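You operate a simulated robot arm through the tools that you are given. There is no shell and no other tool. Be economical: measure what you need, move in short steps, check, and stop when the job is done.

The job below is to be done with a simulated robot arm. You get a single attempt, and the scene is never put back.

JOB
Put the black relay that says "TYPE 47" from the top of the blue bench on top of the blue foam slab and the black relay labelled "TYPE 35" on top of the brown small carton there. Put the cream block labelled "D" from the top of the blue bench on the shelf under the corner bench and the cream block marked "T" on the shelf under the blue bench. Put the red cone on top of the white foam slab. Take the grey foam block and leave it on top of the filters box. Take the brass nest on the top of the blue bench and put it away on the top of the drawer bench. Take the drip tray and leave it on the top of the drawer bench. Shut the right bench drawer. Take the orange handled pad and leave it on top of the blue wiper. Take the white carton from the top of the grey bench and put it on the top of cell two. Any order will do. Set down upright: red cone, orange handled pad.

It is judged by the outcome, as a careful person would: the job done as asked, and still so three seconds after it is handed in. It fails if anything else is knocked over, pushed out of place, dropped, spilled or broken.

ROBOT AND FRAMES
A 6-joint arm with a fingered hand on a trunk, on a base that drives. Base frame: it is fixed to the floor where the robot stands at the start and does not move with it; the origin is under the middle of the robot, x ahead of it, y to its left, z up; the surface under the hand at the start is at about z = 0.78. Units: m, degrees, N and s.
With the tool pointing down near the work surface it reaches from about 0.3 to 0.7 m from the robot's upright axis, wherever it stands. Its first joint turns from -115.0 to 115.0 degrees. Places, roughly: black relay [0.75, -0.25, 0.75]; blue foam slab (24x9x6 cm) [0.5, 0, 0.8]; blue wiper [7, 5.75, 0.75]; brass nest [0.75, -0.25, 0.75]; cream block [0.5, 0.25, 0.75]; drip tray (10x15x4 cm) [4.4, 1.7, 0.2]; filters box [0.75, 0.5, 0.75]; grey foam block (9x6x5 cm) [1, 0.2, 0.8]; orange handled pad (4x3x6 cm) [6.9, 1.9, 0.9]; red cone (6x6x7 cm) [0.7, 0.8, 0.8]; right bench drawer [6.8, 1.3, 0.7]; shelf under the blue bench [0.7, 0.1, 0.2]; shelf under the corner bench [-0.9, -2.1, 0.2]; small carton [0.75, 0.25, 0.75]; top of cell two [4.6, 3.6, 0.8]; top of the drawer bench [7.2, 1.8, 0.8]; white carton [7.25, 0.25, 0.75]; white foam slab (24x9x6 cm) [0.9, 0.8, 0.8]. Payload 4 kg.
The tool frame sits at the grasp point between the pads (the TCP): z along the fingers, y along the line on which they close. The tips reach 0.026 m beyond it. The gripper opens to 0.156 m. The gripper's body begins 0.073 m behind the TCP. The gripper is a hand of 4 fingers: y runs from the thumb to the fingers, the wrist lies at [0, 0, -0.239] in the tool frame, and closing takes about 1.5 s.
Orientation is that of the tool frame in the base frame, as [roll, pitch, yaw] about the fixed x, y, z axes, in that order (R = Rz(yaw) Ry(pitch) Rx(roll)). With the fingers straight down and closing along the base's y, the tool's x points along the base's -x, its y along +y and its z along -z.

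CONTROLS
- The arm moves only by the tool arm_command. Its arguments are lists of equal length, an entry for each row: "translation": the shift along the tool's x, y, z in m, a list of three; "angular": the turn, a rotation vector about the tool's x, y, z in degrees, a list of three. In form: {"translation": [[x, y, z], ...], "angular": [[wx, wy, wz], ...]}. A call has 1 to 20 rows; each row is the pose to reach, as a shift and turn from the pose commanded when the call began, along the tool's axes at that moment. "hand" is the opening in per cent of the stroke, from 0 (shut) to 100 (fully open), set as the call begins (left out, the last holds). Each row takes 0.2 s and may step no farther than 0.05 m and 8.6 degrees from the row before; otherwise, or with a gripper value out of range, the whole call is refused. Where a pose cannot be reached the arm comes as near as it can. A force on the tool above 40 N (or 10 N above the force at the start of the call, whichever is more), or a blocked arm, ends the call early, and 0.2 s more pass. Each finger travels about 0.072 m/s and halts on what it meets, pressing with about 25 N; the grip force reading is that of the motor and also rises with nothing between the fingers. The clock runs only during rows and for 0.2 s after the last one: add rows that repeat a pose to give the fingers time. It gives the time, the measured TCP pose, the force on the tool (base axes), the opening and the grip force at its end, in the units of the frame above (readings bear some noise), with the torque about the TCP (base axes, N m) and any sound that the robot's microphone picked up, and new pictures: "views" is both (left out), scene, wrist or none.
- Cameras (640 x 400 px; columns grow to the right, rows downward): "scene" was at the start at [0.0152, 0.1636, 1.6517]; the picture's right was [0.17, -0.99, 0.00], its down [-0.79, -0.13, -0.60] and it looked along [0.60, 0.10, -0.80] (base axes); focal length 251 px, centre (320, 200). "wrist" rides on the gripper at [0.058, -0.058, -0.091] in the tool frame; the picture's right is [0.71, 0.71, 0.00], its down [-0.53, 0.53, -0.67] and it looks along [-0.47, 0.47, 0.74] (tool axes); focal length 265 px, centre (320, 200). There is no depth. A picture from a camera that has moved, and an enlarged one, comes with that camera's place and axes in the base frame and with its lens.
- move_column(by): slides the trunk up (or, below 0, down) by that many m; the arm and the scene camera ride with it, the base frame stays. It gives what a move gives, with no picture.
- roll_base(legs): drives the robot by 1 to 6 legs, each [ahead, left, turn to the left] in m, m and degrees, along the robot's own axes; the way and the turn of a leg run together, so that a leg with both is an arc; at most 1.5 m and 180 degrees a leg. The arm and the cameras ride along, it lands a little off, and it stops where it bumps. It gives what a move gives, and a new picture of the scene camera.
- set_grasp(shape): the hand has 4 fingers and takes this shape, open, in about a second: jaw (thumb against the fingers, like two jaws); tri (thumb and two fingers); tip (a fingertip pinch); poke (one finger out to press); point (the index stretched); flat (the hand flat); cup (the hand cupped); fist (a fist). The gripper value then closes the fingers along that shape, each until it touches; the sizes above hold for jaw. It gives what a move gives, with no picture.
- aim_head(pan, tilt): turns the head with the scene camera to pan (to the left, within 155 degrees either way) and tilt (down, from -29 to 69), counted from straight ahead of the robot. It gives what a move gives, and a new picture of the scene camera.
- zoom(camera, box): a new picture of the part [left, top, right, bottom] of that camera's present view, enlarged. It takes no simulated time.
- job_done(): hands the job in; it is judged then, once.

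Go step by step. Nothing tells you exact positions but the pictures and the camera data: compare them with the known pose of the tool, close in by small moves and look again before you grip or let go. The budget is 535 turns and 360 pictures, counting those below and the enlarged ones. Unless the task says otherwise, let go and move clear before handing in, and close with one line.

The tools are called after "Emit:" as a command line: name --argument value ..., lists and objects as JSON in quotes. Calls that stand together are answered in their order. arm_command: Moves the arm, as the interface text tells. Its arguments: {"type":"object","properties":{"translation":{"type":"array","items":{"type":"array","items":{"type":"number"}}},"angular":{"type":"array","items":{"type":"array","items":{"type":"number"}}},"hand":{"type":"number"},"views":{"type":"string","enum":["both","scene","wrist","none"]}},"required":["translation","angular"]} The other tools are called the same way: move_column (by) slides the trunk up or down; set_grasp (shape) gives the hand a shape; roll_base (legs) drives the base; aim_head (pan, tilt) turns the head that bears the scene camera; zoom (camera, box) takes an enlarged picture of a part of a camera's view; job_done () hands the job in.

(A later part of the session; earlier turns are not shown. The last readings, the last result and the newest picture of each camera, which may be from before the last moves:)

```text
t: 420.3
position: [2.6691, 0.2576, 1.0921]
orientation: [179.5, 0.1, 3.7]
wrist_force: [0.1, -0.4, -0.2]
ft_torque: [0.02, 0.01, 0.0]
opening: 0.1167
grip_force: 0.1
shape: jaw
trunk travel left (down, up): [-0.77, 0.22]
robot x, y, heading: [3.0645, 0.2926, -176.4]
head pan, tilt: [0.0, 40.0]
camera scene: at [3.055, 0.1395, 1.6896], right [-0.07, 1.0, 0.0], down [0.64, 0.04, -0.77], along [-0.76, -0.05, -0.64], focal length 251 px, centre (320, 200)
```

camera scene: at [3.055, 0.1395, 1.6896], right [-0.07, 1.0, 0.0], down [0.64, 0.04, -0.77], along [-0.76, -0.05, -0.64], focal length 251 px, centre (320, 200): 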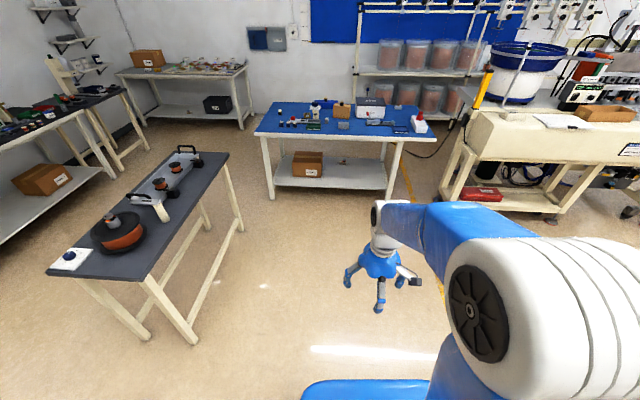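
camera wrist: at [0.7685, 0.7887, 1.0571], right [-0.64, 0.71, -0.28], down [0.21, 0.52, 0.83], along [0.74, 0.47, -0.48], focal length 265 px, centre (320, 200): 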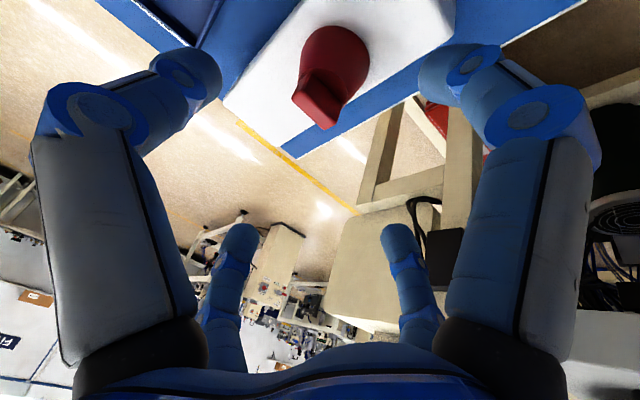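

Emit:
roll_base --legs '[[0, 0, -3.6], [1.4, 0, 0]]'

Emit:
aim_head --pan 0 --tilt 52

```text
t: 438.4
position: [1.3081, 0.2621, 1.0907]
orientation: [179.6, 0.0, 0.8]
wrist_force: [-0.6, -0.7, -0.4]
ft_torque: [0.04, 0.02, 0.02]
opening: 0.1169
grip_force: 0.0
shape: jaw
trunk travel left (down, up): [-0.77, 0.22]
robot x, y, heading: [1.7084, 0.2763, -179.6]
head pan, tilt: [0.0, 40.0]
camera scene: at [1.688, 0.1238, 1.6895], right [-0.02, 1.0, 0.0], down [0.64, 0.01, -0.77], along [-0.77, -0.01, -0.64], focal length 251 px, centre (320, 200)
```

scene: 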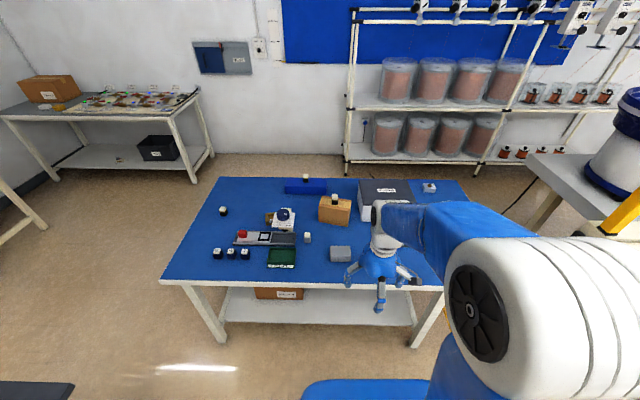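

```text
t: 439.2
position: [1.3093, 0.2624, 1.091]
orientation: [179.5, 0.1, 0.7]
wrist_force: [-0.7, 0.3, -0.1]
ft_torque: [-0.02, -0.02, 0.01]
opening: 0.1167
grip_force: 0.0
shape: jaw
trunk travel left (down, up): [-0.77, 0.22]
robot x, y, heading: [1.7084, 0.2764, -178.9]
head pan, tilt: [0.0, 52.0]
camera scene: at [1.6989, 0.1244, 1.6727], right [-0.02, 1.0, 0.0], down [0.79, 0.01, -0.62], along [-0.62, -0.01, -0.79], focal length 251 px, centre (320, 200)
```

scene: 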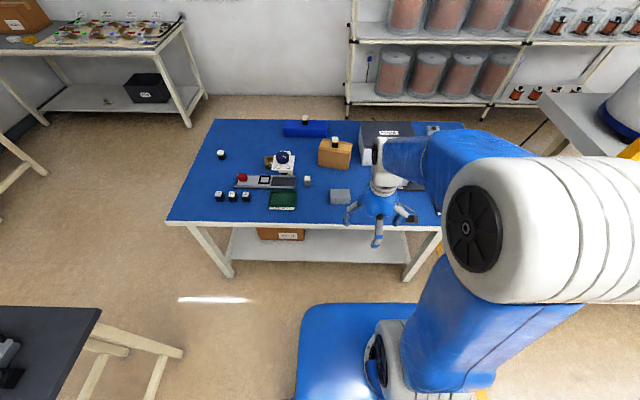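

Grey block is at about (1.0,0.205). Roll ahead 27 cm and bring the hand over it.

Emit:
roll_base --legs '[[0.27, 0, -0.8]]'

Emit:
arm_command --translation '[[-0.01, 0.02, 0.04], [-0.02, 0.04, 0.08], [-0.03, 0.05, 0.12], [-0.03, 0.05, 0.12]]' --angular '[[0, 0, 0], [0, 0, 0], [0, 0, 0], [0, 0, 0]]' --hand 85 --views "wrist"

```text
t: 443.1
position: [1.0466, 0.2651, 1.0915]
orientation: [179.5, 0.1, -0.1]
wrist_force: [0.4, 0.1, 0.1]
ft_torque: [-0.01, -0.01, 0.02]
opening: 0.1167
grip_force: 0.0
shape: jaw
trunk travel left (down, up): [-0.77, 0.22]
robot x, y, heading: [1.4431, 0.2735, -179.9]
head pan, tilt: [0.0, 52.0]
camera scene: at [1.4317, 0.1219, 1.6727], right [-0.01, 1.0, 0.0], down [0.79, 0.0, -0.62], along [-0.62, 0.0, -0.79], focal length 251 px, centre (320, 200)
```

scene: 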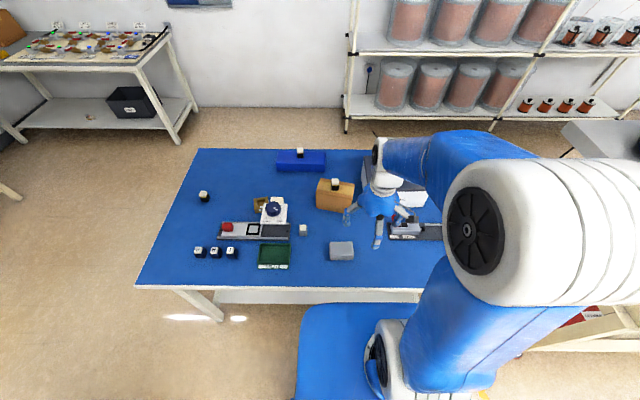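

```text
t: 444.1
position: [1.0174, 0.2146, 0.9723]
orientation: [179.5, 0.2, 0.0]
wrist_force: [1.5, -0.1, 0.3]
ft_torque: [0.0, 0.02, -0.02]
opening: 0.1325
grip_force: 0.1
shape: jaw
trunk travel left (down, up): [-0.77, 0.22]
robot x, y, heading: [1.4433, 0.2735, -179.4]
head pan, tilt: [0.0, 52.0]
camera wrist: at [1.0757, 0.273, 1.0636], right [0.71, -0.71, 0.0], down [-0.52, -0.52, 0.67], along [-0.48, -0.48, -0.74], focal length 265 px, centre (320, 200)
```

wrist: 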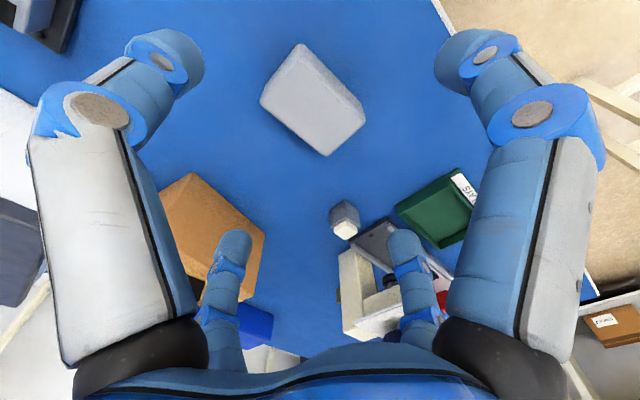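

Emit:
arm_command --translation '[[-0.014, 0.009, 0.04], [-0.014, 0.009, 0.08], [-0.014, 0.009, 0.12], [-0.014, 0.009, 0.16], [-0.014, 0.009, 0.16]]' --angular '[[0, 0, 0], [0, 0, 0], [0, 0, 0], [0, 0, 0], [0, 0, 0]]' --views "wrist"

Emit:
arm_command --translation '[[0, 0, 0], [0, 0, 0], [0, 0, 0], [0, 0, 0], [0, 0, 0], [0, 0, 0], [0, 0, -0.04], [0, 0, -0.09], [0, 0, -0.14], [0, 0, -0.19]]' --angular '[[0, 0, 0], [0, 0, 0], [0, 0, 0], [0, 0, 0], [0, 0, 0], [0, 0, 0], [0, 0, 0], [0, 0, 0], [0, 0, 0], [0, 0, 0]]' --hand 0 --views "both"

```text
t: 445.3
position: [1.0018, 0.2032, 0.8111]
orientation: [179.5, 0.2, 0.0]
wrist_force: [0.6, 0.2, 0.2]
ft_torque: [0.02, 0.0, 0.01]
opening: 0.1324
grip_force: 0.0
shape: jaw
trunk travel left (down, up): [-0.77, 0.22]
robot x, y, heading: [1.4448, 0.2727, -179.8]
head pan, tilt: [0.0, 52.0]
camera wrist: at [1.0601, 0.262, 0.9021], right [0.71, -0.71, 0.0], down [-0.52, -0.52, 0.67], along [-0.47, -0.48, -0.74], focal length 265 px, centre (320, 200)
```

wrist: 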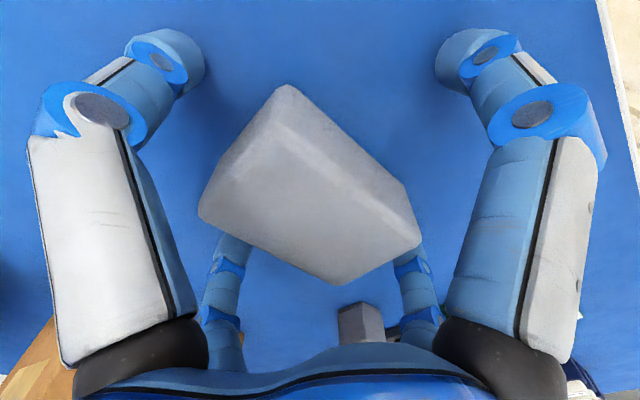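

```text
t: 447.5
position: [1.0057, 0.2017, 1.003]
orientation: [179.6, 0.1, 0.0]
wrist_force: [0.4, -0.2, 0.4]
ft_torque: [0.0, 0.01, -0.01]
opening: 0.0733
grip_force: 25.3
shape: jaw
trunk travel left (down, up): [-0.77, 0.22]
robot x, y, heading: [1.4464, 0.2718, -179.9]
head pan, tilt: [0.0, 52.0]
camera scene: at [1.4343, 0.1216, 1.6727], right [-0.01, 1.0, 0.0], down [0.79, 0.0, -0.62], along [-0.62, 0.0, -0.79], focal length 251 px, centre (320, 200)
camera wrist: at [1.0639, 0.2606, 1.0948], right [0.71, -0.71, 0.0], down [-0.52, -0.52, 0.67], along [-0.47, -0.48, -0.74], focal length 265 px, centre (320, 200)
```

scene: 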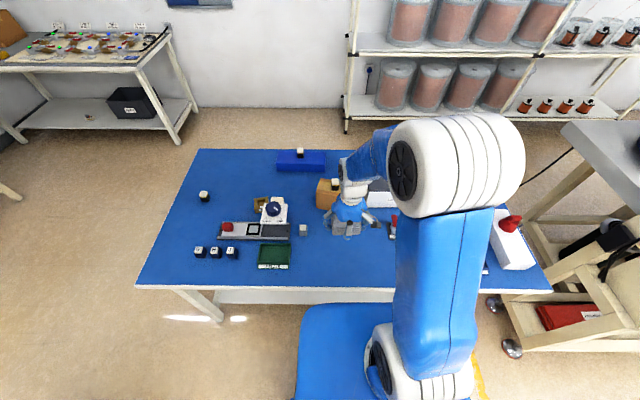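
wrist: 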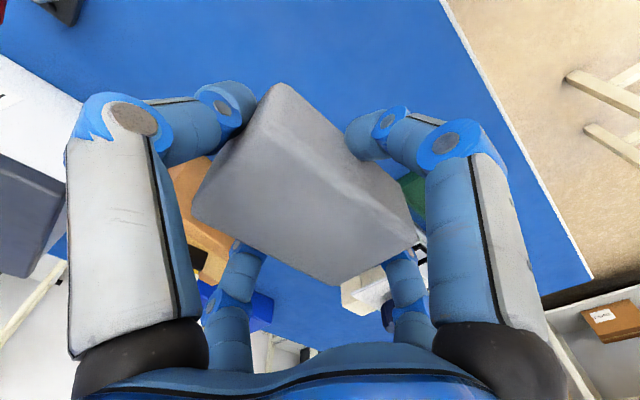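

Foam held. Slide the base right by 16 cm (toward +y) and ahead 3 cm, then carry over the filters box.

Emit:
arm_command --translation '[[0, 0, -0.04], [0, 0, -0.06]]' --angular '[[0, 0, 0], [0, 0, 0]]' --views "none"

Emit:
roll_base --legs '[[0.03, -0.17, 0]]'

Emit:
arm_command --translation '[[-0.04, -0.01, 0], [-0.085, -0.02, 0], [-0.13, -0.03, 0], [-0.175, -0.04, 0], [-0.22, -0.05, 0], [-0.245, -0.06, 0.0], [-0.255, -0.065, 0.02], [-0.255, -0.065, 0.04], [-0.255, -0.065, 0.04]]' --angular '[[0, 0, 0], [0, 0, 0], [0, 0, 0], [0, 0, 0], [0, 0, 0], [0, 0, 0], [0, 0, 0], [0, 0, 0], [0, 0, 0]]'

```text
t: 448.1
position: [1.001, 0.2004, 1.0614]
orientation: [179.4, -0.1, 0.0]
wrist_force: [-0.4, -0.4, 0.3]
ft_torque: [-0.02, -0.03, 0.01]
opening: 0.0731
grip_force: 24.8
shape: jaw
trunk travel left (down, up): [-0.77, 0.22]
robot x, y, heading: [1.4463, 0.2724, -179.7]
head pan, tilt: [0.0, 52.0]
```

```text
t: 450.9
position: [0.9728, 0.3681, 1.0614]
orientation: [179.6, 0.1, 0.0]
wrist_force: [-0.4, 0.5, -0.7]
ft_torque: [-0.02, -0.03, 0.02]
opening: 0.0729
grip_force: 25.0
shape: jaw
trunk travel left (down, up): [-0.77, 0.22]
robot x, y, heading: [1.4132, 0.4442, -179.9]
head pan, tilt: [0.0, 52.0]
camera scene: at [1.4012, 0.2918, 1.6727], right [-0.01, 1.0, 0.0], down [0.79, 0.0, -0.62], along [-0.62, 0.0, -0.79], focal length 251 px, centre (320, 200)
```

scene: 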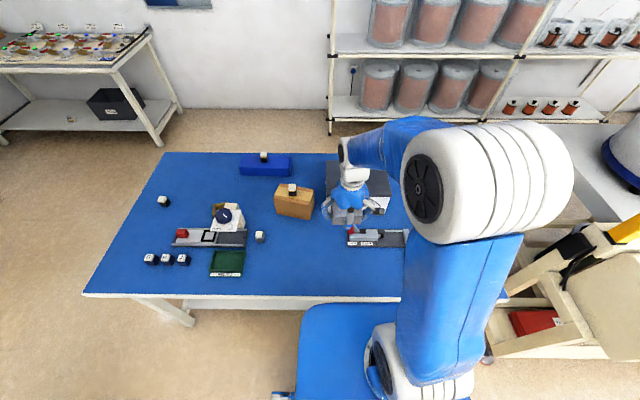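

```text
t: 452.9
position: [0.7173, 0.4323, 1.0247]
orientation: [179.5, 0.2, 0.1]
wrist_force: [-0.4, 0.6, 0.3]
ft_torque: [0.03, 0.03, 0.01]
opening: 0.0729
grip_force: 25.0
shape: jaw
trunk travel left (down, up): [-0.77, 0.22]
robot x, y, heading: [1.4111, 0.4434, -179.4]
head pan, tilt: [0.0, 52.0]
camera scene: at [1.4007, 0.2917, 1.6727], right [-0.01, 1.0, 0.0], down [0.79, 0.0, -0.62], along [-0.62, 0.0, -0.79], focal length 251 px, centre (320, 200)
camera wrist: at [0.7756, 0.4915, 1.1142], right [0.71, -0.71, 0.0], down [-0.52, -0.52, 0.67], along [-0.47, -0.48, -0.74], focal length 265 px, centre (320, 200)
```

scene: 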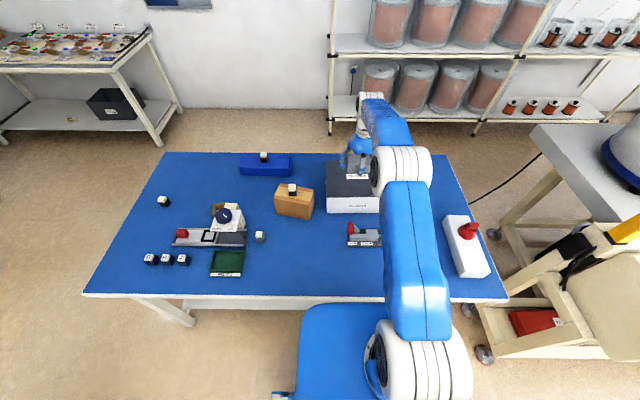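
wrist: 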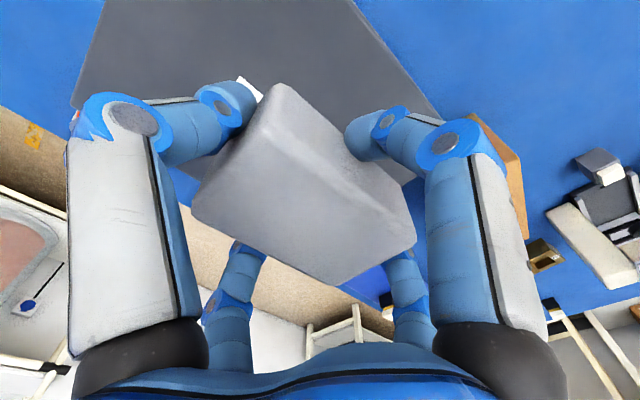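

Over the middle of the filters box. Lower to contact.

Emit:
arm_command --translation '[[0, 0, 0.03], [0, 0, 0.06], [0, 0, 0.07], [0, 0, 0.074], [0, 0, 0.078], [0, 0, 0.082], [0, 0, 0.086], [0, 0, 0.09], [0, 0, 0.094], [0, 0, 0.098], [0, 0, 0.102]]' --angular '[[0, 0, 0], [0, 0, 0], [0, 0, 0], [0, 0, 0], [0, 0, 0], [0, 0, 0], [0, 0, 0], [0, 0, 0], [0, 0, 0], [0, 0, 0], [0, 0, 0]]' --views "none"

```text
t: 454.9
position: [0.7144, 0.4332, 0.9386]
orientation: [179.5, 1.0, 0.1]
wrist_force: [13.5, 1.1, 22.7]
ft_torque: [0.15, -0.36, -0.26]
opening: 0.0732
grip_force: 25.0
shape: jaw
trunk travel left (down, up): [-0.77, 0.22]
robot x, y, heading: [1.4107, 0.4383, -179.4]
head pan, tilt: [0.0, 52.0]
stopped in row 10: the force on the tool passed its limit at 43 N (the readings are from after the stop); the commanded pose is now the measured one
```

Emit:
arm_command --translation '[[0, 0, -0.002], [0, 0, -0.002], [0, 0, -0.002], [0, 0, -0.002], [0, 0, -0.002], [0, 0, -0.002], [0, 0, -0.03], [0, 0, -0.08], [0, 0, -0.12], [0, 0, -0.12]]' --angular '[[0, 0, 0], [0, 0, 0], [0, 0, 0], [0, 0, 0], [0, 0, 0], [0, 0, 0], [0, 0, 0], [0, 0, 0], [0, 0, 0], [0, 0, 0]]' --hand 85 --views "both"

```text
t: 457.1
position: [0.7146, 0.4348, 1.0542]
orientation: [179.5, 0.8, 0.2]
wrist_force: [-0.5, -0.6, -0.1]
ft_torque: [0.0, -0.01, 0.02]
opening: 0.1325
grip_force: 0.1
shape: jaw
trunk travel left (down, up): [-0.77, 0.22]
robot x, y, heading: [1.4132, 0.4399, -179.7]
head pan, tilt: [0.0, 52.0]
camera scene: at [1.4001, 0.2918, 1.6727], right [-0.01, 1.0, 0.0], down [0.79, 0.0, -0.62], along [-0.62, 0.0, -0.79], focal length 251 px, centre (320, 200)
camera wrist: at [0.774, 0.4929, 1.1443], right [0.71, -0.71, 0.0], down [-0.52, -0.52, 0.68], along [-0.48, -0.48, -0.73], focal length 265 px, centre (320, 200)
```

scene: 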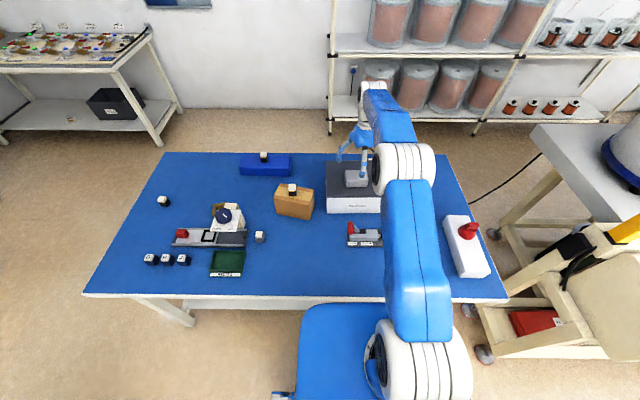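
wrist: 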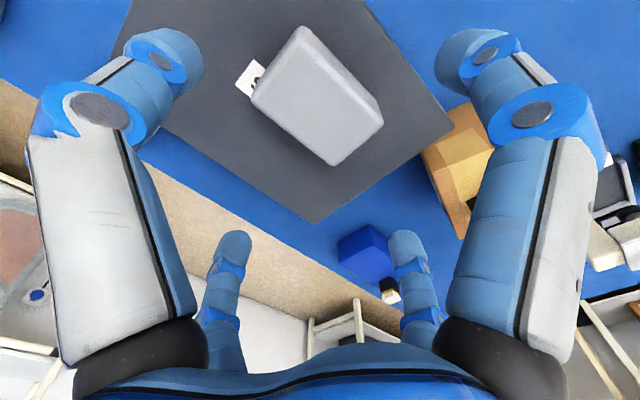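

Foam block is on the filters box. Next the brass nest at about (0.757,-0.145), beside the knob mast: raise the hand and slide left 0.58 m.

Emit:
arm_command --translation '[[0.02, 0, -0.04], [0.04, 0, -0.08], [0.04, 0, -0.08]]' --angular '[[0, 0, 0], [0, 0, 0], [0, 0, 0]]' --views "none"

Emit:
roll_base --legs '[[0, 0.58, 0]]'

Emit:
arm_command --translation '[[0, 0, 0]]' --angular '[[0, 0, 0]]' --views "wrist"

```text
t: 457.9
position: [0.756, 0.4343, 1.13]
orientation: [179.5, 0.7, 0.1]
wrist_force: [-0.6, 0.4, 0.2]
ft_torque: [0.0, -0.02, 0.0]
opening: 0.1326
grip_force: 0.0
shape: jaw
trunk travel left (down, up): [-0.77, 0.22]
robot x, y, heading: [1.4121, 0.4438, -179.9]
head pan, tilt: [0.0, 52.0]
```

```text
t: 465.7
position: [0.7602, -0.1439, 1.1318]
orientation: [179.6, 0.8, 0.3]
wrist_force: [-0.6, -0.5, -0.1]
ft_torque: [0.0, 0.0, -0.05]
opening: 0.1327
grip_force: 0.0
shape: jaw
trunk travel left (down, up): [-0.77, 0.22]
robot x, y, heading: [1.4187, -0.1351, -179.4]
head pan, tilt: [0.0, 52.0]
camera scene: at [1.4057, -0.2846, 1.6727], right [-0.01, 1.0, 0.0], down [0.79, 0.01, -0.62], along [-0.62, -0.01, -0.79], focal length 251 px, centre (320, 200)
```

scene: 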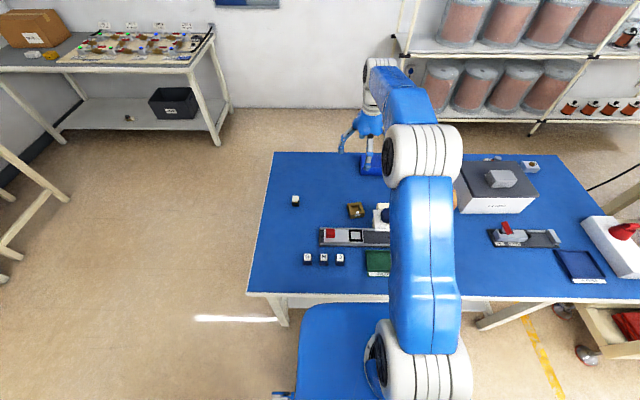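

```text
t: 466.1
position: [0.7599, -0.1451, 1.1315]
orientation: [179.5, 0.8, 0.3]
wrist_force: [0.0, 0.9, 0.9]
ft_torque: [-0.01, 0.02, 0.0]
opening: 0.1328
grip_force: 0.0
shape: jaw
trunk travel left (down, up): [-0.77, 0.22]
robot x, y, heading: [1.4173, -0.1314, -179.4]
head pan, tilt: [0.0, 52.0]
camera wrist: at [0.8192, -0.0854, 1.222], right [0.71, -0.7, 0.0], down [-0.51, -0.52, 0.68], along [-0.48, -0.48, -0.73], focal length 265 px, centre (320, 200)
```

wrist: 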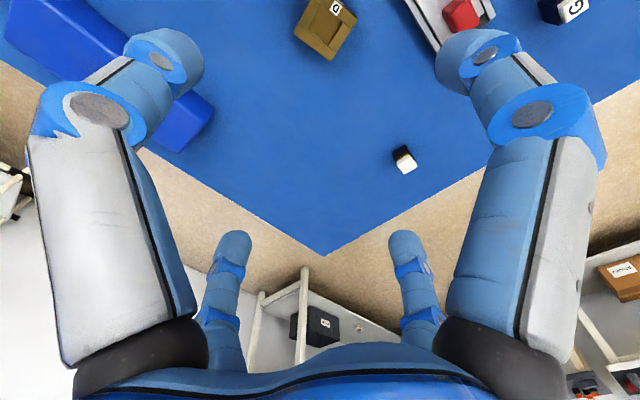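

Emit:
zoom --camera "scene" --box '[300, 180, 420, 280]'

Emit:
zoom --camera "wrist" --box '[240, 0, 480, 100]'

```text
4.00 times, centred on (360, 230) of scene
camera zoom: at [1.406, -0.2846, 1.6727], right [-0.01, 1.0, 0.0], down [0.79, 0.01, -0.62], along [-0.62, -0.01, -0.79], focal length 1002 px, centre (160, 80)
```

zoom: 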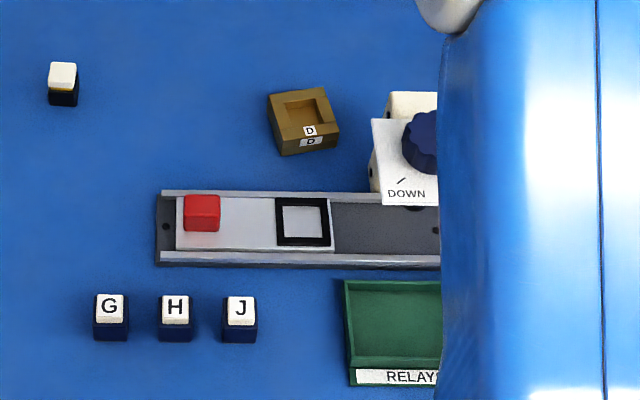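

```text
2.67 times, centred on (360, 50) of wrist
camera zoom: at [0.8192, -0.0854, 1.222], right [0.71, -0.7, 0.0], down [-0.51, -0.52, 0.68], along [-0.48, -0.48, -0.73], focal length 708 px, centre (213, 600)
```

zoom: 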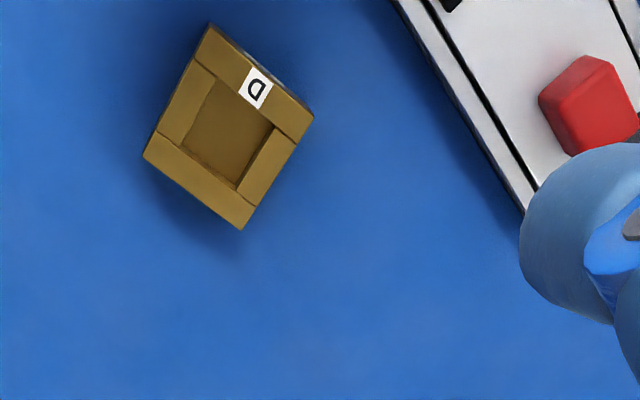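

The wrist camera's housing would point at the mast post, so I turn the hand by 168° about the vertical; that also aligns it with the nest (yawed about 12°).

Emit:
arm_command --translation '[[0, 0, 0], [0, 0, 0], [0, 0, 0], [0, 0, 0], [0, 0, 0], [0, 0, 0], [0, 0, 0], [0, 0, 0], [0, 0, 0], [0, 0, 0], [0, 0, 0], [0, 0, 0], [0, 0, 0], [0, 0, 0], [0, 0, 0], [0, 0, 0], [0, 0, 0], [0, 0, 0], [0, 0, 0], [0, 0, 0]]' --angular '[[0, 0, 8.4], [0, 0, 16.8], [0, 0, 25.2], [0, 0, 33.6], [0, 0, 42], [0, 0, 50.4], [0, 0, 58.8], [0, 0, 67.2], [0, 0, 75.6], [0, 0, 84], [0, 0, 92.4], [0, 0, 100.8], [0, 0, 109.2], [0, 0, 117.6], [0, 0, 126], [0, 0, 134.4], [0, 0, 142.8], [0, 0, 151.2], [0, 0, 159.6], [0, 0, 168]]' --hand 65 --views "wrist"

```text
t: 470.3
position: [0.7602, -0.1444, 1.131]
orientation: [-179.8, -1.0, -167.8]
wrist_force: [0.2, -0.3, 0.5]
ft_torque: [0.02, 0.02, -0.02]
opening: 0.102
grip_force: 0.1
shape: jaw
trunk travel left (down, up): [-0.77, 0.22]
robot x, y, heading: [1.4143, -0.1308, -179.5]
head pan, tilt: [0.0, 52.0]
camera wrist: at [0.717, -0.2123, 1.2247], right [-0.84, 0.54, 0.01], down [0.41, 0.63, 0.66], along [0.35, 0.56, -0.75], focal length 265 px, centre (320, 200)
```

wrist: 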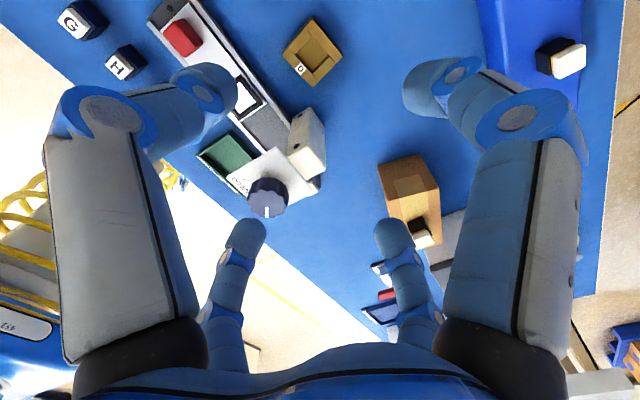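

Now the camera faces away from the post. Descend partway and look.

Emit:
arm_command --translation '[[-0.015, 0.002, 0.04], [-0.015, 0.002, 0.08], [-0.015, 0.002, 0.12], [-0.016, 0.002, 0.16], [-0.0165, 0.002, 0.2], [-0.017, 0.002, 0.24], [-0.017, 0.002, 0.24]]' --angular '[[0, -1, 0], [0, -1, 0], [0, -1, 0], [0, -1, 0], [0, -1, 0], [0, -1, 0], [0, -1, 0]]' --hand 62 --views "both"

```text
t: 471.9
position: [0.774, -0.1402, 0.8909]
orientation: [-179.7, 0.1, -167.7]
wrist_force: [0.0, 0.0, 0.9]
ft_torque: [0.0, 0.0, 0.01]
opening: 0.0974
grip_force: 0.1
shape: jaw
trunk travel left (down, up): [-0.77, 0.22]
robot x, y, heading: [1.4223, -0.1342, -179.2]
head pan, tilt: [0.0, 52.0]
camera scene: at [1.4077, -0.2845, 1.6727], right [-0.01, 1.0, 0.0], down [0.79, 0.01, -0.62], along [-0.62, -0.01, -0.79], focal length 251 px, centre (320, 200)
camera wrist: at [0.7287, -0.2088, 0.9823], right [-0.84, 0.54, 0.0], down [0.4, 0.63, 0.67], along [0.36, 0.56, -0.75], focal length 265 px, centre (320, 200)
```

scene: 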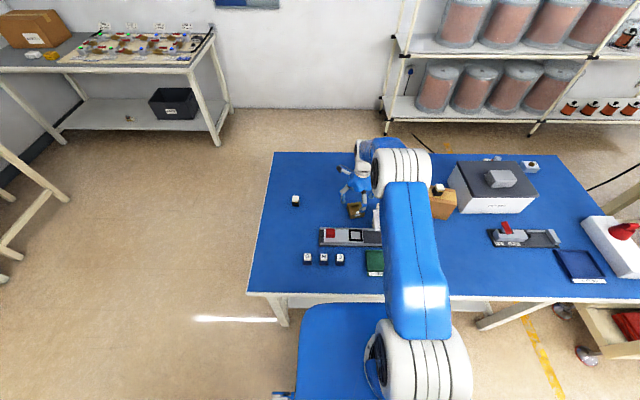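
wrist: 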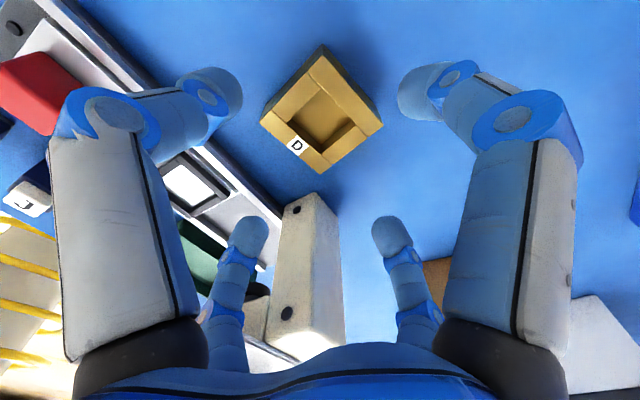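

Aligned over the nest. Descend and grip.

Emit:
arm_command --translation '[[0.003, -0.0013, 0.03], [0.003, -0.0013, 0.06], [0.003, -0.0013, 0.082], [0.003, -0.0013, 0.082]]' --angular '[[0, 0, 0], [0, 0, 0], [0, 0, 0], [0, 0, 0]]' --views "wrist"

Emit:
arm_command --translation '[[0, 0, 0], [0, 0, 0], [0, 0, 0], [0, 0, 0], [0, 0, 0], [0, 0, 0], [0, 0, 0], [0, 0, -0.02], [0, 0, -0.05], [0, 0, -0.1], [0, 0, -0.15], [0, 0, -0.2], [0, 0, -0.25], [0, 0, -0.3]]' --angular '[[0, 0, 0], [0, 0, 0], [0, 0, 0], [0, 0, 0], [0, 0, 0], [0, 0, 0], [0, 0, 0], [0, 0, 0], [0, 0, 0], [0, 0, 0], [0, 0, 0], [0, 0, 0], [0, 0, 0], [0, 0, 0]]' --hand 0 --views "both"

```text
t: 472.9
position: [0.7695, -0.1458, 0.8095]
orientation: [-179.8, 0.0, -167.6]
wrist_force: [-0.4, 0.7, -0.8]
ft_torque: [-0.01, -0.01, 0.0]
opening: 0.0971
grip_force: 0.0
shape: jaw
trunk travel left (down, up): [-0.77, 0.22]
robot x, y, heading: [1.4167, -0.1357, -179.3]
head pan, tilt: [0.0, 52.0]
camera wrist: at [0.7255, -0.2137, 0.9014], right [-0.84, 0.54, 0.0], down [0.4, 0.63, 0.67], along [0.36, 0.56, -0.75], focal length 265 px, centre (320, 200)
```

wrist: 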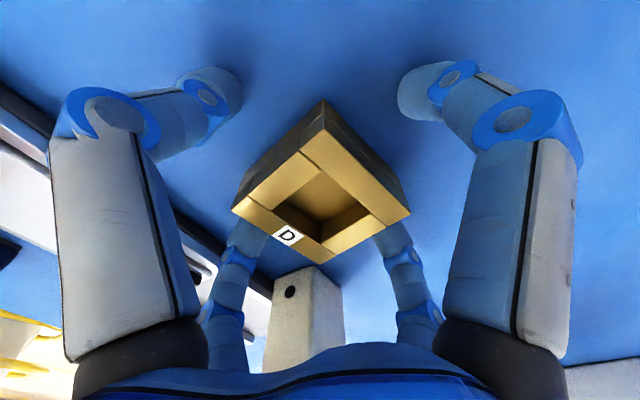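

```text
t: 475.9
position: [0.772, -0.1416, 1.109]
orientation: [-179.7, 0.2, -167.5]
wrist_force: [-0.2, -0.4, -3.5]
ft_torque: [-0.03, 0.04, 0.02]
opening: 0.0521
grip_force: 24.8
shape: jaw
trunk travel left (down, up): [-0.77, 0.22]
robot x, y, heading: [1.4171, -0.135, -179.5]
head pan, tilt: [0.0, 52.0]
camera scene: at [1.4073, -0.2846, 1.6726], right [-0.01, 1.0, 0.0], down [0.79, 0.01, -0.62], along [-0.62, -0.01, -0.79], focal length 251 px, centre (320, 200)
camera wrist: at [0.7273, -0.2115, 1.202], right [-0.84, 0.54, 0.0], down [0.4, 0.63, 0.67], along [0.36, 0.56, -0.75], focal length 265 px, centre (320, 200)
```

scene: 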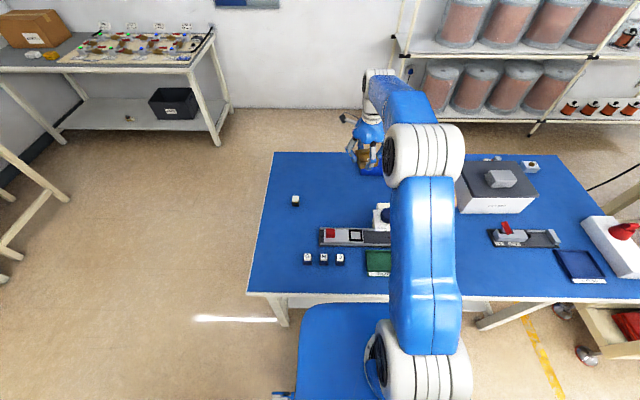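
wrist: 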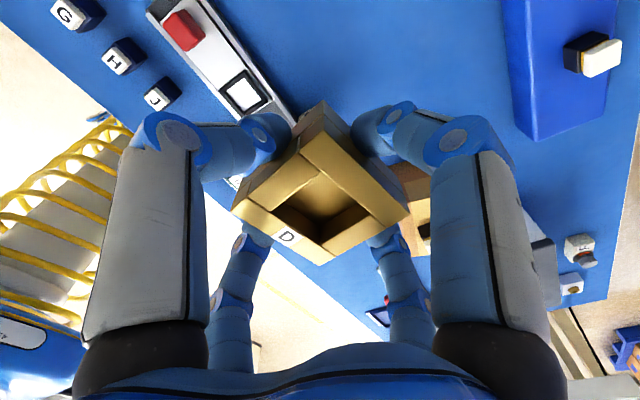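

Nest held. Raise the trunk, back away from the bench, tuck the arm and turn to the far side of the room.

Emit:
move_column --by 0.08

Emit:
roll_base --legs '[[-0.7, 0, 0], [0, -0.5, 0], [0, 0, 180]]'

Emit:
arm_command --translation '[[0, 0, 0], [0, 0, 0]]' --angular '[[0, 0, 0], [0, 0, 0]]' --views "none"

Emit:
aim_head --pan 10 --tilt 20

```text
t: 477.1
position: [0.7695, -0.1422, 1.1884]
orientation: [-179.7, 0.2, -167.7]
wrist_force: [0.4, 1.1, -3.4]
ft_torque: [-0.01, -0.03, -0.02]
opening: 0.052
grip_force: 24.8
shape: jaw
trunk travel left (down, up): [-0.85, 0.14]
robot x, y, heading: [1.418, -0.1341, -179.5]
head pan, tilt: [0.0, 52.0]
```

```text
t: 512.4
position: [2.7607, 0.3704, 1.1892]
orientation: [-179.7, 0.1, 11.1]
wrist_force: [-0.4, -0.2, -4.1]
ft_torque: [-0.01, -0.02, -0.02]
opening: 0.0515
grip_force: 25.2
shape: jaw
trunk travel left (down, up): [-0.85, 0.14]
robot x, y, heading: [2.1116, 0.3763, -0.5]
head pan, tilt: [0.0, 52.0]
camera scene: at [2.1313, 0.5276, 1.7527], right [-0.01, -1.0, 0.0], down [-0.79, 0.01, -0.62], along [0.62, -0.01, -0.79], focal length 251 px, centre (320, 200)
```

scene: 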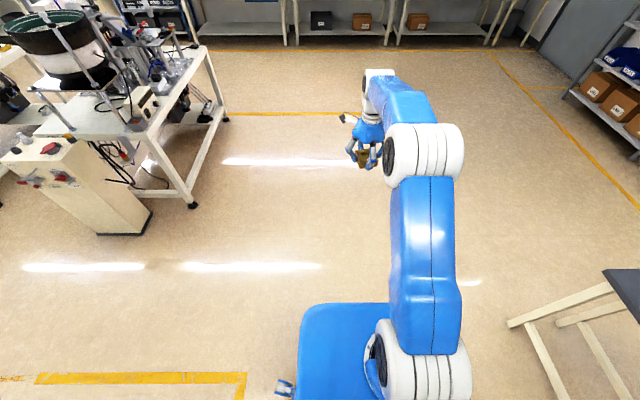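

```text
t: 513.0
position: [2.7604, 0.3708, 1.188]
orientation: [-179.8, 0.1, 11.1]
wrist_force: [0.3, 0.4, -3.7]
ft_torque: [0.02, 0.0, 0.0]
opening: 0.0517
grip_force: 24.5
shape: jaw
trunk travel left (down, up): [-0.85, 0.14]
robot x, y, heading: [2.1132, 0.3765, -0.8]
head pan, tilt: [0.0, 52.0]
```

```text
t: 514.0
position: [2.7597, 0.3725, 1.1898]
orientation: [-179.7, 0.1, 11.1]
wrist_force: [0.8, 0.3, -3.5]
ft_torque: [0.04, -0.01, 0.02]
opening: 0.0518
grip_force: 25.0
shape: jaw
trunk travel left (down, up): [-0.85, 0.14]
robot x, y, heading: [2.1114, 0.3766, -1.0]
head pan, tilt: [10.0, 20.0]
camera scene: at [2.1487, 0.5438, 1.8008], right [0.16, -0.99, 0.0], down [-0.34, -0.06, -0.94], along [0.93, 0.15, -0.34], focal length 251 px, centre (320, 200)
```

scene: 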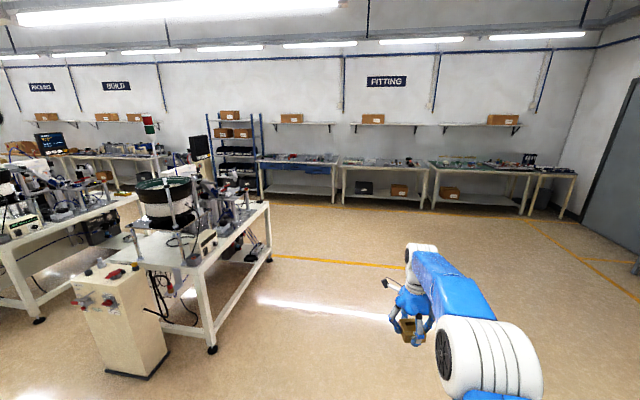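

I see the far benches: the drawer bench spans y≈0.95–2.6 with front edge x≈6.9. Tuck the arm and drive over there, staying clear of the robot cell (y≥1.6, x 3.4–4.7).

Emit:
arm_command --translation '[[-0.045, -0.009, 0], [-0.09, -0.018, 0], [-0.135, -0.026, 0], [-0.18, -0.035, 0], [-0.22, -0.043, 0]]' --angular '[[0, 0, 0], [0, 0, 0], [0, 0, 0], [0, 0, 0], [0, 0, 0]]' --views "none"

Emit:
roll_base --legs '[[0, 0, 1], [1.5, 0, 0], [1.5, 0, 0], [0.7, 0, 0]]'

Emit:
aim_head --pan 30 --tilt 28

```text
t: 515.2
position: [2.5387, 0.3733, 1.1889]
orientation: [-179.7, 0.1, 11.1]
wrist_force: [-0.2, -0.8, -3.5]
ft_torque: [0.0, -0.03, 0.02]
opening: 0.0517
grip_force: 24.4
shape: jaw
trunk travel left (down, up): [-0.85, 0.14]
robot x, y, heading: [2.1127, 0.3795, -0.6]
head pan, tilt: [10.0, 20.0]
```

```text
t: 562.4
position: [6.2324, 0.371, 1.1886]
orientation: [-179.8, 0.1, 12.6]
wrist_force: [0.7, 0.5, -4.1]
ft_torque: [0.0, 0.03, 0.01]
opening: 0.0515
grip_force: 25.3
shape: jaw
trunk travel left (down, up): [-0.85, 0.14]
robot x, y, heading: [5.8049, 0.3676, 0.4]
head pan, tilt: [10.0, 20.0]
camera scene: at [5.8388, 0.5322, 1.8008], right [0.19, -0.98, 0.0], down [-0.34, -0.06, -0.94], along [0.92, 0.17, -0.34], focal length 251 px, centre (320, 200)
```

scene: 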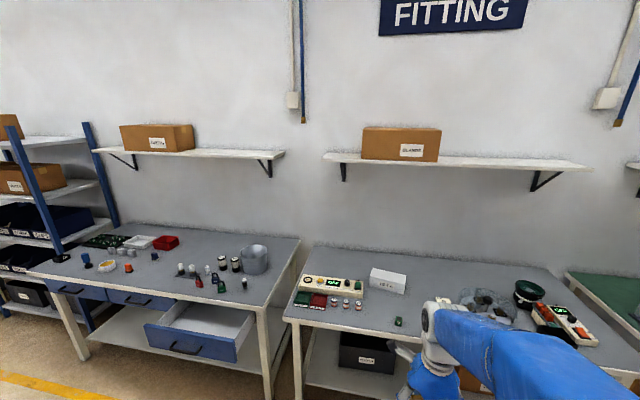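

```text
t: 563.2
position: [6.2305, 0.3694, 1.1895]
orientation: [-179.8, 0.2, 12.4]
wrist_force: [-0.3, 0.9, -4.2]
ft_torque: [0.03, -0.03, -0.03]
opening: 0.0517
grip_force: 24.9
shape: jaw
trunk travel left (down, up): [-0.85, 0.14]
robot x, y, heading: [5.8074, 0.3661, 0.5]
head pan, tilt: [30.0, 28.0]
camera scene: at [5.8243, 0.5599, 1.7881], right [0.51, -0.86, 0.0], down [-0.4, -0.24, -0.88], along [0.76, 0.45, -0.47], focal length 251 px, centre (320, 200)
```

scene: 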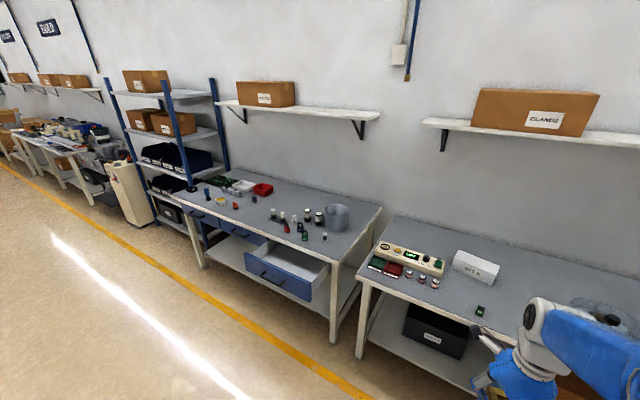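

The right drawer stands open. I move in front of the drawer bench to view its top.

Emit:
roll_base --legs '[[0, 1.45, 0], [0.3, 0, 0]]'

Emit:
aim_head --pan 0 --tilt 45

```text
t: 586.2
position: [6.495, 1.8732, 1.1899]
orientation: [-179.7, 0.1, 13.2]
wrist_force: [-0.4, 0.2, -4.0]
ft_torque: [0.01, -0.01, 0.0]
opening: 0.052
grip_force: 25.5
shape: jaw
trunk travel left (down, up): [-0.85, 0.14]
robot x, y, heading: [6.0781, 1.8631, 1.2]
head pan, tilt: [30.0, 28.0]
camera scene: at [6.0871, 2.0578, 1.7881], right [0.52, -0.85, 0.0], down [-0.4, -0.24, -0.88], along [0.75, 0.46, -0.47], focal length 251 px, centre (320, 200)
```

scene: 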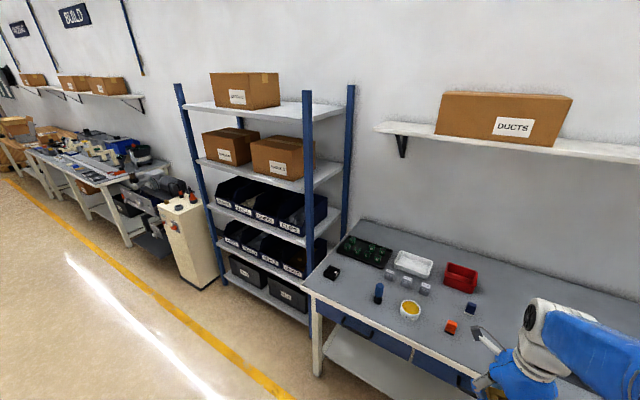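

```text
t: 587.1
position: [6.498, 1.8732, 1.1881]
orientation: [-179.8, 0.1, 13.2]
wrist_force: [0.7, 0.2, -4.7]
ft_torque: [0.05, 0.01, -0.02]
opening: 0.0515
grip_force: 24.9
shape: jaw
trunk travel left (down, up): [-0.85, 0.14]
robot x, y, heading: [6.074, 1.8637, 1.6]
head pan, tilt: [0.0, 45.0]
camera scene: at [6.0946, 2.0132, 1.7622], right [0.03, -1.0, 0.0], down [-0.71, -0.02, -0.71], along [0.71, 0.02, -0.71], focal length 251 px, centre (320, 200)
```

scene: 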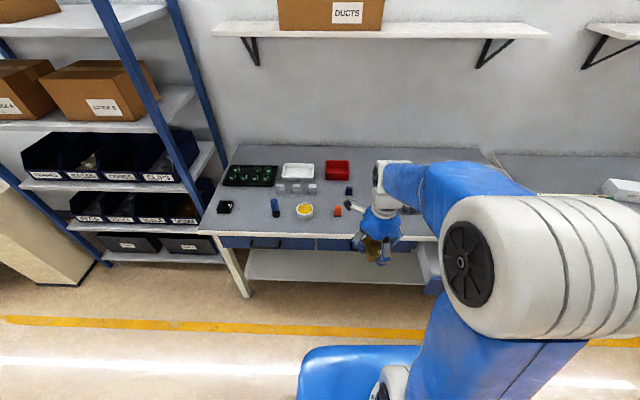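

Emit:
zoom --camera "scene" --box '[200, 140, 400, 265]'

Emit:
aim_head --pan -30 --tilt 45

```text
3.20 times, centred on (300, 202) of scene
camera zoom: at [6.0946, 2.0132, 1.7622], right [0.03, -1.0, 0.0], down [-0.71, -0.02, -0.71], along [0.71, 0.02, -0.71], focal length 802 px, centre (384, 192)
```

zoom: 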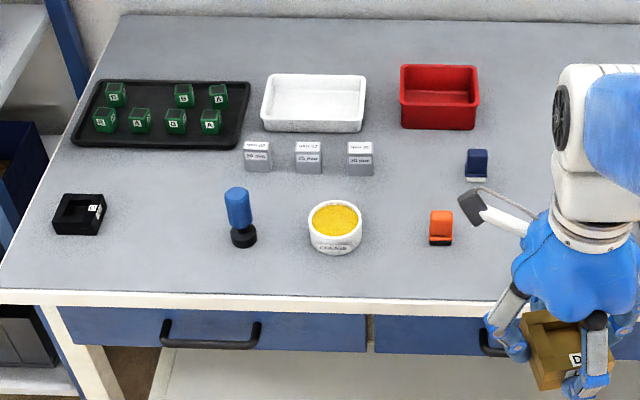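

```text
t: 588.1
position: [6.4978, 1.8717, 1.1886]
orientation: [-179.8, 0.2, 13.2]
wrist_force: [-0.2, -0.1, -4.0]
ft_torque: [-0.02, -0.02, 0.0]
opening: 0.0518
grip_force: 25.1
shape: jaw
trunk travel left (down, up): [-0.85, 0.14]
robot x, y, heading: [6.0726, 1.8621, 1.5]
head pan, tilt: [-30.0, 45.0]
camera scene: at [6.0854, 1.9724, 1.7622], right [-0.48, -0.88, 0.0], down [-0.62, 0.34, -0.71], along [0.62, -0.34, -0.71], focal length 251 px, centre (320, 200)
```

scene: 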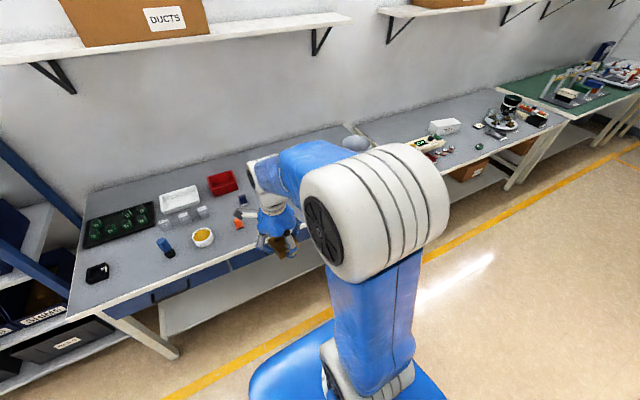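

The orange pad is near (6.97,1.95). I'll set the nest in the free space near (6.98,2.41), between the black nest and the blue pad.

Emit:
roll_base --legs '[[0, 0.5, -1.5], [0.28, 0, 0]]'

Emit:
aim_head --pan 0 --tilt 55

Emit:
arm_command --translation '[[0.04, 0.01, 0.0], [0.08, 0.02, 0.02], [0.12, 0.025, 0.05], [0.15, 0.03, 0.09], [0.15, 0.03, 0.13], [0.15, 0.03, 0.17], [0.15, 0.03, 0.2], [0.15, 0.03, 0.2]]' --angular '[[0, 0, 0], [0, 0, 0], [0, 0, 0], [0, 0, 0], [0, 0, 0], [0, 0, 0], [0, 0, 0], [0, 0, 0]]'

```text
t: 598.7
position: [6.77, 2.3565, 1.1879]
orientation: [-179.7, 0.2, 11.1]
wrist_force: [0.7, 0.4, -4.0]
ft_torque: [0.05, 0.02, 0.0]
opening: 0.0516
grip_force: 25.6
shape: jaw
trunk travel left (down, up): [-0.85, 0.14]
robot x, y, heading: [6.3483, 2.3605, -0.2]
head pan, tilt: [-30.0, 45.0]
camera scene: at [6.3632, 2.4699, 1.7623], right [-0.51, -0.86, 0.0], down [-0.61, 0.36, -0.71], along [0.61, -0.36, -0.71], focal length 251 px, centre (320, 200)
```

scene: 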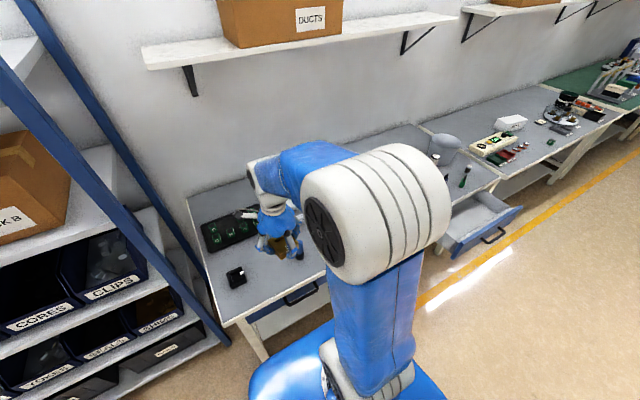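

```text
t: 599.6
position: [6.7696, 2.3583, 1.1891]
orientation: [-179.7, 0.3, 11.2]
wrist_force: [-0.9, 0.1, -4.1]
ft_torque: [0.02, -0.03, 0.0]
opening: 0.0514
grip_force: 25.4
shape: jaw
trunk travel left (down, up): [-0.85, 0.14]
robot x, y, heading: [6.3473, 2.3643, -0.3]
head pan, tilt: [0.0, 55.0]
camera scene: at [6.3646, 2.5113, 1.7489], right [-0.01, -1.0, 0.0], down [-0.82, 0.01, -0.57], along [0.57, -0.01, -0.82], focal length 251 px, centre (320, 200)
```

scene: 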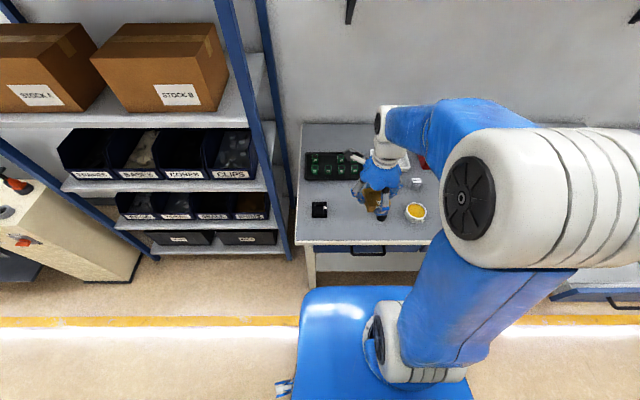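

```text
refused: row 3 steps farther than a row can; nothing moved
```

Emit:
arm_command --translation '[[0.045, 0.002, 0.0], [0.09, 0.004, 0.0], [0.135, 0.005, 0.01], [0.175, 0.006, 0.03], [0.205, 0.007, 0.06], [0.212, 0.0076, 0.1], [0.212, 0.0076, 0.14], [0.212, 0.0076, 0.18], [0.212, 0.0076, 0.2], [0.212, 0.0076, 0.2]]' --angular '[[0, 0, 0], [0, 0, 0], [0, 0, 0], [0, 0, 0], [0, 0, 0], [0, 0, 0], [0, 0, 0], [0, 0, 0], [0, 0, 0], [0, 0, 0]]'

```text
t: 601.8
position: [6.9785, 2.3943, 0.9875]
orientation: [-179.7, 0.1, 11.2]
wrist_force: [-0.6, 0.3, -3.3]
ft_torque: [0.02, -0.02, -0.01]
opening: 0.0517
grip_force: 25.0
shape: jaw
trunk travel left (down, up): [-0.85, 0.14]
robot x, y, heading: [6.3498, 2.3598, -0.5]
head pan, tilt: [0.0, 55.0]
camera scene: at [6.3626, 2.5123, 1.7488], right [-0.01, -1.0, 0.0], down [-0.82, 0.01, -0.57], along [0.57, -0.01, -0.82], focal length 251 px, centre (320, 200)
camera wrist: at [7.0244, 2.4617, 1.0803], right [0.83, -0.56, 0.0], down [-0.41, -0.62, 0.67], along [-0.37, -0.55, -0.75], focal length 265 px, centre (320, 200)
```

scene: 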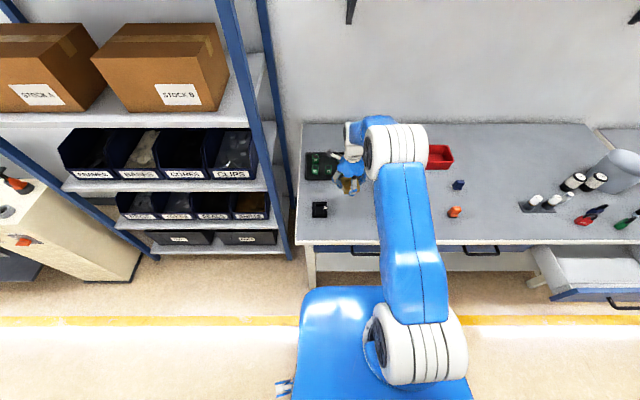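
wrist: 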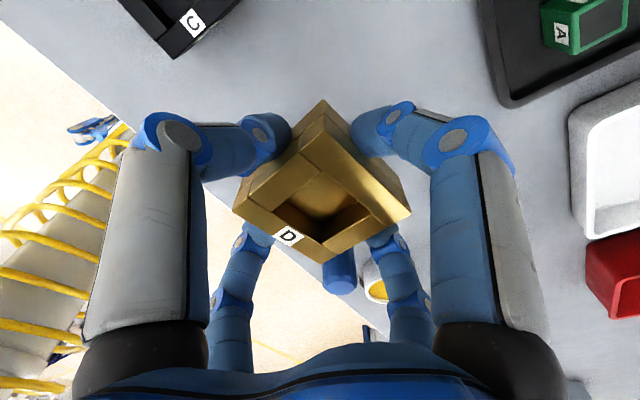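

Clear all round. Lower to contact.

Emit:
arm_command --translation '[[0, 0, 0.04], [0, 0, 0.08], [0, 0, 0.12], [0, 0, 0.15], [0, 0, 0.16], [0, 0, 0.164], [0, 0, 0.168], [0, 0, 0.172], [0, 0, 0.176], [0, 0, 0.18], [0, 0, 0.184], [0, 0, 0.188], [0, 0, 0.192], [0, 0, 0.196], [0, 0, 0.2]]' --angular '[[0, 0, 0], [0, 0, 0], [0, 0, 0], [0, 0, 0], [0, 0, 0], [0, 0, 0], [0, 0, 0], [0, 0, 0], [0, 0, 0], [0, 0, 0], [0, 0, 0], [0, 0, 0], [0, 0, 0], [0, 0, 0], [0, 0, 0]]' --views "none"

```text
t: 602.7
position: [6.9786, 2.3926, 0.8678]
orientation: [-179.7, -0.3, 11.2]
wrist_force: [-8.0, -0.6, 18.2]
ft_torque: [-0.08, 0.22, 0.02]
opening: 0.0531
grip_force: 25.0
shape: jaw
trunk travel left (down, up): [-0.85, 0.14]
robot x, y, heading: [6.3478, 2.362, -0.3]
head pan, tilt: [0.0, 55.0]
stopped in row 4: the force on the tool passed its limit at 52 N (the readings are from after the stop); the commanded pose is now the measured one
```

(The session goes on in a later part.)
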